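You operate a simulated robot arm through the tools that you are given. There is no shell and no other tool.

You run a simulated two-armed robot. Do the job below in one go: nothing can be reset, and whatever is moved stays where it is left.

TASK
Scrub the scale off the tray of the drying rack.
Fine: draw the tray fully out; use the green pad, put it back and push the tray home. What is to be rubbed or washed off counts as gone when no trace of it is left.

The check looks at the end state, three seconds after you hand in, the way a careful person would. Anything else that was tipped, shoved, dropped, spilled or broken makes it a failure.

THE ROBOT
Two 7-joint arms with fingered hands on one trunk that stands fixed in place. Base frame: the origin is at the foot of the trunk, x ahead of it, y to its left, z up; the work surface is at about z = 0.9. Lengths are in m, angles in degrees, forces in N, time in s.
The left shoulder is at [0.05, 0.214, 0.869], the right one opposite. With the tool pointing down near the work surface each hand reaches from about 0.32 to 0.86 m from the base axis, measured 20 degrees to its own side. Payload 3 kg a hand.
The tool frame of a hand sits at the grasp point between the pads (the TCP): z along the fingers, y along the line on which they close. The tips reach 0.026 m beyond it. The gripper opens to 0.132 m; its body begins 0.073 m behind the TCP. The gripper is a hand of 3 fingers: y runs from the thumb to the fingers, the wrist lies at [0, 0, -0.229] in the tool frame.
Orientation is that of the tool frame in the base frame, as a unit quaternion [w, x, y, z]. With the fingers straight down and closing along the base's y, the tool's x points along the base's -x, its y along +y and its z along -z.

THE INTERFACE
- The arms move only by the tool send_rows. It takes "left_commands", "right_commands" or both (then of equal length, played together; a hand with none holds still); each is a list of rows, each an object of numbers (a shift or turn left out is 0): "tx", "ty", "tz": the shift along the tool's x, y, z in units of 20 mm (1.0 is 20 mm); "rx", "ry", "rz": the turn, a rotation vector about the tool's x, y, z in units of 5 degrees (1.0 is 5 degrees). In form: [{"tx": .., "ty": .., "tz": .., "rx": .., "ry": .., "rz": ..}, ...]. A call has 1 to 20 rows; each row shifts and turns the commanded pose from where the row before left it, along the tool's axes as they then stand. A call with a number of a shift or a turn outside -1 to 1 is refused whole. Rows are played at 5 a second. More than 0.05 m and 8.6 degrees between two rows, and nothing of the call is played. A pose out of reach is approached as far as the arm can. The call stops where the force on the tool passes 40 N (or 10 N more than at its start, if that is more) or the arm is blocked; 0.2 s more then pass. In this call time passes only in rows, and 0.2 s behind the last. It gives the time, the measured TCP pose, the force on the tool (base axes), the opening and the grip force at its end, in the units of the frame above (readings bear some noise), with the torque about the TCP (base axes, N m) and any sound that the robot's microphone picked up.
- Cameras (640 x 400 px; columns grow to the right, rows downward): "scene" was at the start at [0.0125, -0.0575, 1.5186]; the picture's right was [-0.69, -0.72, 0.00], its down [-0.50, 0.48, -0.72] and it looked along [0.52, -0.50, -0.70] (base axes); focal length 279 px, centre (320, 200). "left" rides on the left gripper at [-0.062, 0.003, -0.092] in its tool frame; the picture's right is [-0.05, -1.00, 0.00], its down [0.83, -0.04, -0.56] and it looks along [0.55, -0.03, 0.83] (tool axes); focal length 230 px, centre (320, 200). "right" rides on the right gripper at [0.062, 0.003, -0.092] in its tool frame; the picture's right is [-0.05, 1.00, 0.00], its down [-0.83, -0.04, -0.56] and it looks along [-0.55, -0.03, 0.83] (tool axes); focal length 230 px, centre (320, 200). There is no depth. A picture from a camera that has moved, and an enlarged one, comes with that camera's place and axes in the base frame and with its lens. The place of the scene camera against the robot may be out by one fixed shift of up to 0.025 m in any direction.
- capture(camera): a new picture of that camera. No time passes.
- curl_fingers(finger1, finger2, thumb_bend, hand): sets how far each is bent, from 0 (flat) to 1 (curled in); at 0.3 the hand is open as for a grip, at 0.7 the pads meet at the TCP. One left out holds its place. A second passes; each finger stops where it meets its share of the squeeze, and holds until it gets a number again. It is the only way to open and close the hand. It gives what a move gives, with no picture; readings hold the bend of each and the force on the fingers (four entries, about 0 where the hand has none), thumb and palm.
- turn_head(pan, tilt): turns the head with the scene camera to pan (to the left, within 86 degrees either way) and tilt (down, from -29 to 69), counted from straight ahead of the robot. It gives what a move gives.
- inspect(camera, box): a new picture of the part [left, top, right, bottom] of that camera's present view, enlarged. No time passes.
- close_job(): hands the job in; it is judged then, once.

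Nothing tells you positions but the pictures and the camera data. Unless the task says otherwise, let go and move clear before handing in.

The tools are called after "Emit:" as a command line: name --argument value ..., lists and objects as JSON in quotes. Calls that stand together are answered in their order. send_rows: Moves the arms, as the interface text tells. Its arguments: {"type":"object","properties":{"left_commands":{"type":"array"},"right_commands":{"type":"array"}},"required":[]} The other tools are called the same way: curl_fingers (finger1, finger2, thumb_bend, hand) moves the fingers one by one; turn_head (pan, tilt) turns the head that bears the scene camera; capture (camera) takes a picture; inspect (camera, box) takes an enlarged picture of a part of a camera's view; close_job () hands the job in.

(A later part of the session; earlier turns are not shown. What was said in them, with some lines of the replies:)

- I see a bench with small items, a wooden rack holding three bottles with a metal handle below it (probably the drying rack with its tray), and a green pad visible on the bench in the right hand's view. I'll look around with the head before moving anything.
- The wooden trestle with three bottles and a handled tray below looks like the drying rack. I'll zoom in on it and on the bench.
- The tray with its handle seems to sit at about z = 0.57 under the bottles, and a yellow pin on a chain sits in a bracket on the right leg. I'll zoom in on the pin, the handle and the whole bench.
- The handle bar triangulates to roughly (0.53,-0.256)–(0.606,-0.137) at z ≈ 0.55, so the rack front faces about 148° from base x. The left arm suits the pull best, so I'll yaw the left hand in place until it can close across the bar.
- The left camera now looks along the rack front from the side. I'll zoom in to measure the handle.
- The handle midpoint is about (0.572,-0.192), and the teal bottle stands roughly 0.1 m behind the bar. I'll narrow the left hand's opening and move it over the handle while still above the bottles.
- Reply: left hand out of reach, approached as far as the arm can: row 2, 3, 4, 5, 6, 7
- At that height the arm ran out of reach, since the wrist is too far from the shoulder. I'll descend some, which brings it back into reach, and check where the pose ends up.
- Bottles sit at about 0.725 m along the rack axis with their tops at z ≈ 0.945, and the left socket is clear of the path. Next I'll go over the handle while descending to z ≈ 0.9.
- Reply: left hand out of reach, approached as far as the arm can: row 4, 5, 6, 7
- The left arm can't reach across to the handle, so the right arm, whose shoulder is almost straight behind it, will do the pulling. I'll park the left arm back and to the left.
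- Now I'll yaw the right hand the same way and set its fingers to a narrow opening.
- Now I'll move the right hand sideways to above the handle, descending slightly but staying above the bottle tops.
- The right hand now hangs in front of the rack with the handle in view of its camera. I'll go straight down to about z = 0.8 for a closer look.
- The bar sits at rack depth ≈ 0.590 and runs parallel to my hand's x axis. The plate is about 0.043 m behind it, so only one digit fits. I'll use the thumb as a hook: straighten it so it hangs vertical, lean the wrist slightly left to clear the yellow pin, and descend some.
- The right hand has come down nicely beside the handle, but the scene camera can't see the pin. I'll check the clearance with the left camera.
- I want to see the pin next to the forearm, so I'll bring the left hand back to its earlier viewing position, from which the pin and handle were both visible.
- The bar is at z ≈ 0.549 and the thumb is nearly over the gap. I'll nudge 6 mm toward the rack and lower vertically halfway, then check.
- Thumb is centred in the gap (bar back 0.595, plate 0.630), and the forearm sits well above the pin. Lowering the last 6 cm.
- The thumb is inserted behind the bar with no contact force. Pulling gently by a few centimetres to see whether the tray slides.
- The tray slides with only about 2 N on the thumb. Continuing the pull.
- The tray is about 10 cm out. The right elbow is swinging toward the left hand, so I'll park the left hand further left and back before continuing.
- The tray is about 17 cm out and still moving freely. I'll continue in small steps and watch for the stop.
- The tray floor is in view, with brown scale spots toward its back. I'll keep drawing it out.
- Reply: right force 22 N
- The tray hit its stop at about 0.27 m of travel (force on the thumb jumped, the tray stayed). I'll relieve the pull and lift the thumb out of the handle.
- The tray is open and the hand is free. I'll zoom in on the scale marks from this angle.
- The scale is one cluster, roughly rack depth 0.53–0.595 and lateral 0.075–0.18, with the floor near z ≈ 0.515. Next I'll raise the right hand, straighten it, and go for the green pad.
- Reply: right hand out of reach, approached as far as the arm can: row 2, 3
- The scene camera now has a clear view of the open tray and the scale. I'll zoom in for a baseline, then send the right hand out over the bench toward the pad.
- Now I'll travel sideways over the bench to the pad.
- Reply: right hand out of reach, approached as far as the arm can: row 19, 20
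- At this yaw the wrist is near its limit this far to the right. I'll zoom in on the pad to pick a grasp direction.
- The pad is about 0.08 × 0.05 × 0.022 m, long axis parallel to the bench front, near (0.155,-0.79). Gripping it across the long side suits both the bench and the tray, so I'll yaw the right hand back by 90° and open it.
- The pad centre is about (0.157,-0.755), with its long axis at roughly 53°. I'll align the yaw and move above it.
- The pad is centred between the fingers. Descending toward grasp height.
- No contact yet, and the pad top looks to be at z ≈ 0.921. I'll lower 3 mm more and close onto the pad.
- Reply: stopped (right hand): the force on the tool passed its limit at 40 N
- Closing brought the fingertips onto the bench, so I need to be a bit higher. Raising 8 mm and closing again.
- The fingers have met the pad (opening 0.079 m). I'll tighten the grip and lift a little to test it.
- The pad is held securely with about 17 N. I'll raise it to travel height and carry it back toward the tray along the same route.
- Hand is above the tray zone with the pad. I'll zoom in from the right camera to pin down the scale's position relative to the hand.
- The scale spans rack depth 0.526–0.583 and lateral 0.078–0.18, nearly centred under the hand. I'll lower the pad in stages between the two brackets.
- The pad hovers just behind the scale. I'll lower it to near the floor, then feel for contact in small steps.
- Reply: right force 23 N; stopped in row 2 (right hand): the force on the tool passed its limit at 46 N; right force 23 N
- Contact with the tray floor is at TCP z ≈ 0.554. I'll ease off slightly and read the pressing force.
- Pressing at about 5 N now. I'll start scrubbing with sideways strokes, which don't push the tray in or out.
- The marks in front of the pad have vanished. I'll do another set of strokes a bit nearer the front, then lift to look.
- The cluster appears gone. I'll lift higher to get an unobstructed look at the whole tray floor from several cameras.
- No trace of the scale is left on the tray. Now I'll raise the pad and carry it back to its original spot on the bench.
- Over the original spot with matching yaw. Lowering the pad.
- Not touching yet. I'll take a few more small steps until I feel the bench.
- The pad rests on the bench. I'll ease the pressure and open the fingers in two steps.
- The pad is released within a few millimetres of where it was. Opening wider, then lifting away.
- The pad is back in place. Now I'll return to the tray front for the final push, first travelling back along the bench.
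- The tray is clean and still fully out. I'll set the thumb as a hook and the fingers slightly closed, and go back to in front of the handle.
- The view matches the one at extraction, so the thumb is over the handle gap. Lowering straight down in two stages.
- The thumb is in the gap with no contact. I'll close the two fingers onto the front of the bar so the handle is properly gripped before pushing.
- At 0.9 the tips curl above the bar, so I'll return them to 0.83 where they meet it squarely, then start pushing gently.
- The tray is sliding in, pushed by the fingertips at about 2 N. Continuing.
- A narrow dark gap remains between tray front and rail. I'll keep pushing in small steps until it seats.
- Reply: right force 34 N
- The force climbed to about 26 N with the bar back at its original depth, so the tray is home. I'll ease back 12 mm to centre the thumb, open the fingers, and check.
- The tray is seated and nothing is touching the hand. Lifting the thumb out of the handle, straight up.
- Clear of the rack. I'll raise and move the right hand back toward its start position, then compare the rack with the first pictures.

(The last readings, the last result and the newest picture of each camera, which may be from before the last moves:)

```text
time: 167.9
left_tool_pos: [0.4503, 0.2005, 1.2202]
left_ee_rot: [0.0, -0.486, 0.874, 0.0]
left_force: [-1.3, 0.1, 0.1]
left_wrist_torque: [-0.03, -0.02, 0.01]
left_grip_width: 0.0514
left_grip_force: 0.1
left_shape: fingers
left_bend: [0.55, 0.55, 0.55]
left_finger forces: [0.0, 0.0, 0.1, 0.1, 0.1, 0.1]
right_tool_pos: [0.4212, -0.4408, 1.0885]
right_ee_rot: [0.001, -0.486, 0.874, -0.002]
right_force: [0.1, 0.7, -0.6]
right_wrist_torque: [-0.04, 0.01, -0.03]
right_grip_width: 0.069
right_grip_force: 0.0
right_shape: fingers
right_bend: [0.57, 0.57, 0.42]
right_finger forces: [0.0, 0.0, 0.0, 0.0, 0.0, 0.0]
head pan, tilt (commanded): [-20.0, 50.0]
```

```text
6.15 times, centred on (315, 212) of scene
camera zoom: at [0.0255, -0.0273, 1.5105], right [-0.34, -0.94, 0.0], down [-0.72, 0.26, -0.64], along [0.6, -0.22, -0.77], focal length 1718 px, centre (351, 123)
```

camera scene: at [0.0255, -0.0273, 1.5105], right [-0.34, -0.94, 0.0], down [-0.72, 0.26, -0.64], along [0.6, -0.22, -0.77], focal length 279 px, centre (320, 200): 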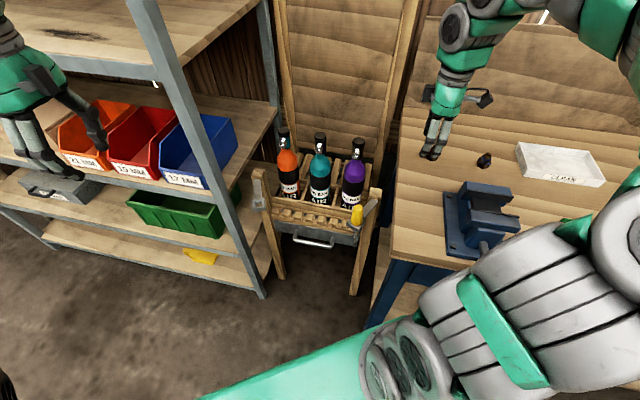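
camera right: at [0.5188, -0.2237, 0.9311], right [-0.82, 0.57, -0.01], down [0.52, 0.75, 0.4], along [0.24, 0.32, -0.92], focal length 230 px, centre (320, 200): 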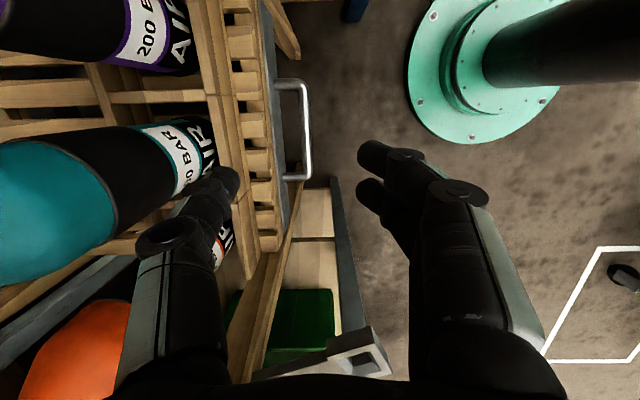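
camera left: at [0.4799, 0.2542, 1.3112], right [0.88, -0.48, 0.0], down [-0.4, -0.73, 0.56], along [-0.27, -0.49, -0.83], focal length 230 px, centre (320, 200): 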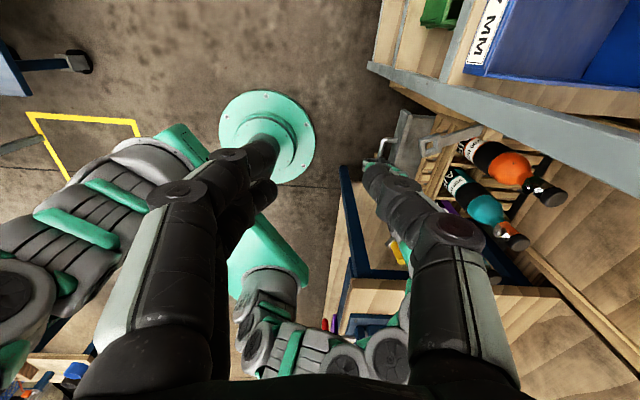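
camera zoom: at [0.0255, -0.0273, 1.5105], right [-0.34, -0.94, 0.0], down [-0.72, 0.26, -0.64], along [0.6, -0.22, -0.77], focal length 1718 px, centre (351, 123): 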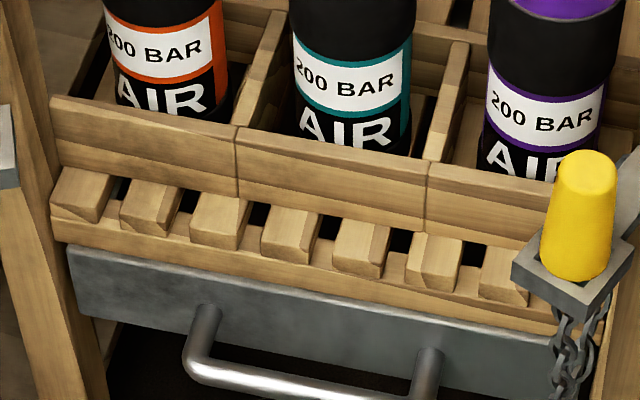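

The rack front matches the initial picture exactly, and the tray is fully home. Now I'll check the pad and the bench against the earlier view.

Emit:
turn_head --pan -75 --tilt 45

Emit:
capture --camera "scene"

Emit:
inspect --camera "scene" --box '[280, 150, 360, 200]'

Emit:
capture --camera "right"

```text
time: 169.2
left_tool_pos: [0.452, 0.1996, 1.2202]
left_ee_rot: [0.001, -0.487, 0.874, 0.001]
left_force: [-0.2, -0.3, 0.0]
left_wrist_torque: [-0.01, -0.01, 0.0]
left_grip_width: 0.0512
left_grip_force: 0.1
left_shape: fingers
left_bend: [0.55, 0.55, 0.55]
left_finger forces: [0.1, 0.0, 0.0, 0.0, 0.0, 0.0]
right_tool_pos: [0.4203, -0.4408, 1.0891]
right_ee_rot: [0.0, -0.485, 0.874, -0.001]
right_force: [-0.2, 0.6, -0.1]
right_wrist_torque: [0.0, -0.02, -0.01]
right_grip_width: 0.0692
right_grip_force: 0.1
right_shape: fingers
right_bend: [0.57, 0.57, 0.42]
right_finger forces: [0.0, 0.1, 0.1, 0.0, 0.0, 0.1]
head pan, tilt (commanded): [-75.0, 45.0]
```

```text
taken
camera scene: at [-0.0257, -0.0794, 1.5174], right [-0.97, -0.26, 0.0], down [-0.18, 0.68, -0.71], along [0.18, -0.68, -0.71], focal length 279 px, centre (320, 200)
```

scene: 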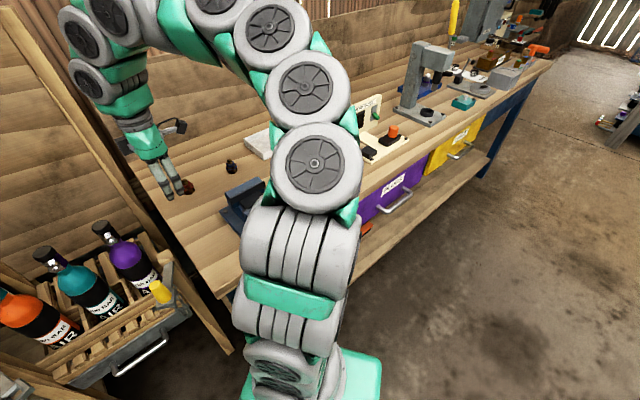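

```text
8.00 times, centred on (320, 175) of scene
camera zoom: at [-0.0257, -0.0794, 1.5174], right [-0.97, -0.26, 0.0], down [-0.18, 0.68, -0.71], along [0.18, -0.68, -0.71], focal length 2234 px, centre (320, 400)
```

zoom: 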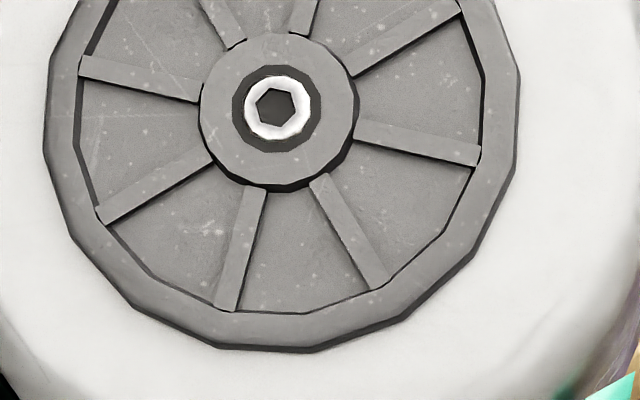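

```text
taken
camera right: at [0.3855, -0.4923, 1.1799], right [-0.82, 0.57, 0.0], down [0.47, 0.68, 0.56], along [0.32, 0.45, -0.83], focal length 230 px, centre (320, 200)
```

right: 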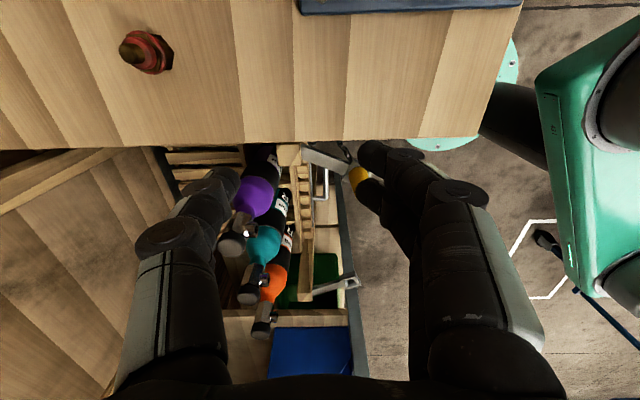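

Emit:
turn_head --pan -45 --tilt 55

Emit:
capture --camera "scene"

```text
time: 170.1
left_tool_pos: [0.4497, 0.1999, 1.2203]
left_ee_rot: [0.0, -0.486, 0.874, 0.001]
left_force: [-0.6, -0.2, 0.5]
left_wrist_torque: [0.0, 0.0, 0.01]
left_grip_width: 0.0514
left_grip_force: 0.0
left_shape: fingers
left_bend: [0.55, 0.55, 0.55]
left_finger forces: [0.1, 0.1, 0.1, 0.0, 0.1, 0.1]
right_tool_pos: [0.4207, -0.4423, 1.0884]
right_ee_rot: [0.002, -0.486, 0.874, -0.002]
right_force: [0.3, -0.1, -0.3]
right_wrist_torque: [-0.01, 0.02, 0.01]
right_grip_width: 0.0691
right_grip_force: 0.1
right_shape: fingers
right_bend: [0.57, 0.57, 0.42]
right_finger forces: [0.1, 0.1, 0.0, 0.0, 0.0, 0.0]
head pan, tilt (commanded): [-45.0, 55.0]
```

```text
taken
camera scene: at [0.0042, -0.0519, 1.504], right [-0.71, -0.71, 0.0], down [-0.58, 0.58, -0.57], along [0.41, -0.41, -0.82], focal length 279 px, centre (320, 200)
```

scene: 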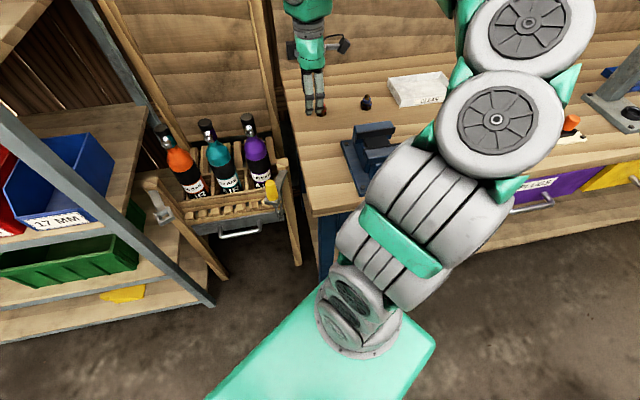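

The tray is home with no scale left on it. The bottles, pin and bench items are as they were, and in the last clear view the green pad lay in its original spot. Both hands are empty and clear, so I'm handing in the job.

Emit:
close_job

```text
The job is handed in.
```

I drew the tray out to its stop, scrubbed off the scale with the green pad and pushed the tray home, then handed the job in. I haven't seen the result of the check.

- **Scale:** after two sets of strokes, close-up pictures showed no trace of it on the tray floor. I took the brownish mottling that remains as the tray's own surface, because the scrubbing didn't change it.
- **Pad:** it is back on the bench, within a few millimetres of where it was. The right arm hid it in the last pictures, so this comes from views taken after I let go of it.
- **Tray:** it met its stop firmly, and the rack front looks the same as in the first pictures.
- **Everything else:** I saw no change to the bottles, the yellow pin or the bench items. While I was closing on the pad, the right fingertips pressed the bench hard enough to trip the force stop, but nothing moved.

Both hands are empty and clear of the rack and bench.
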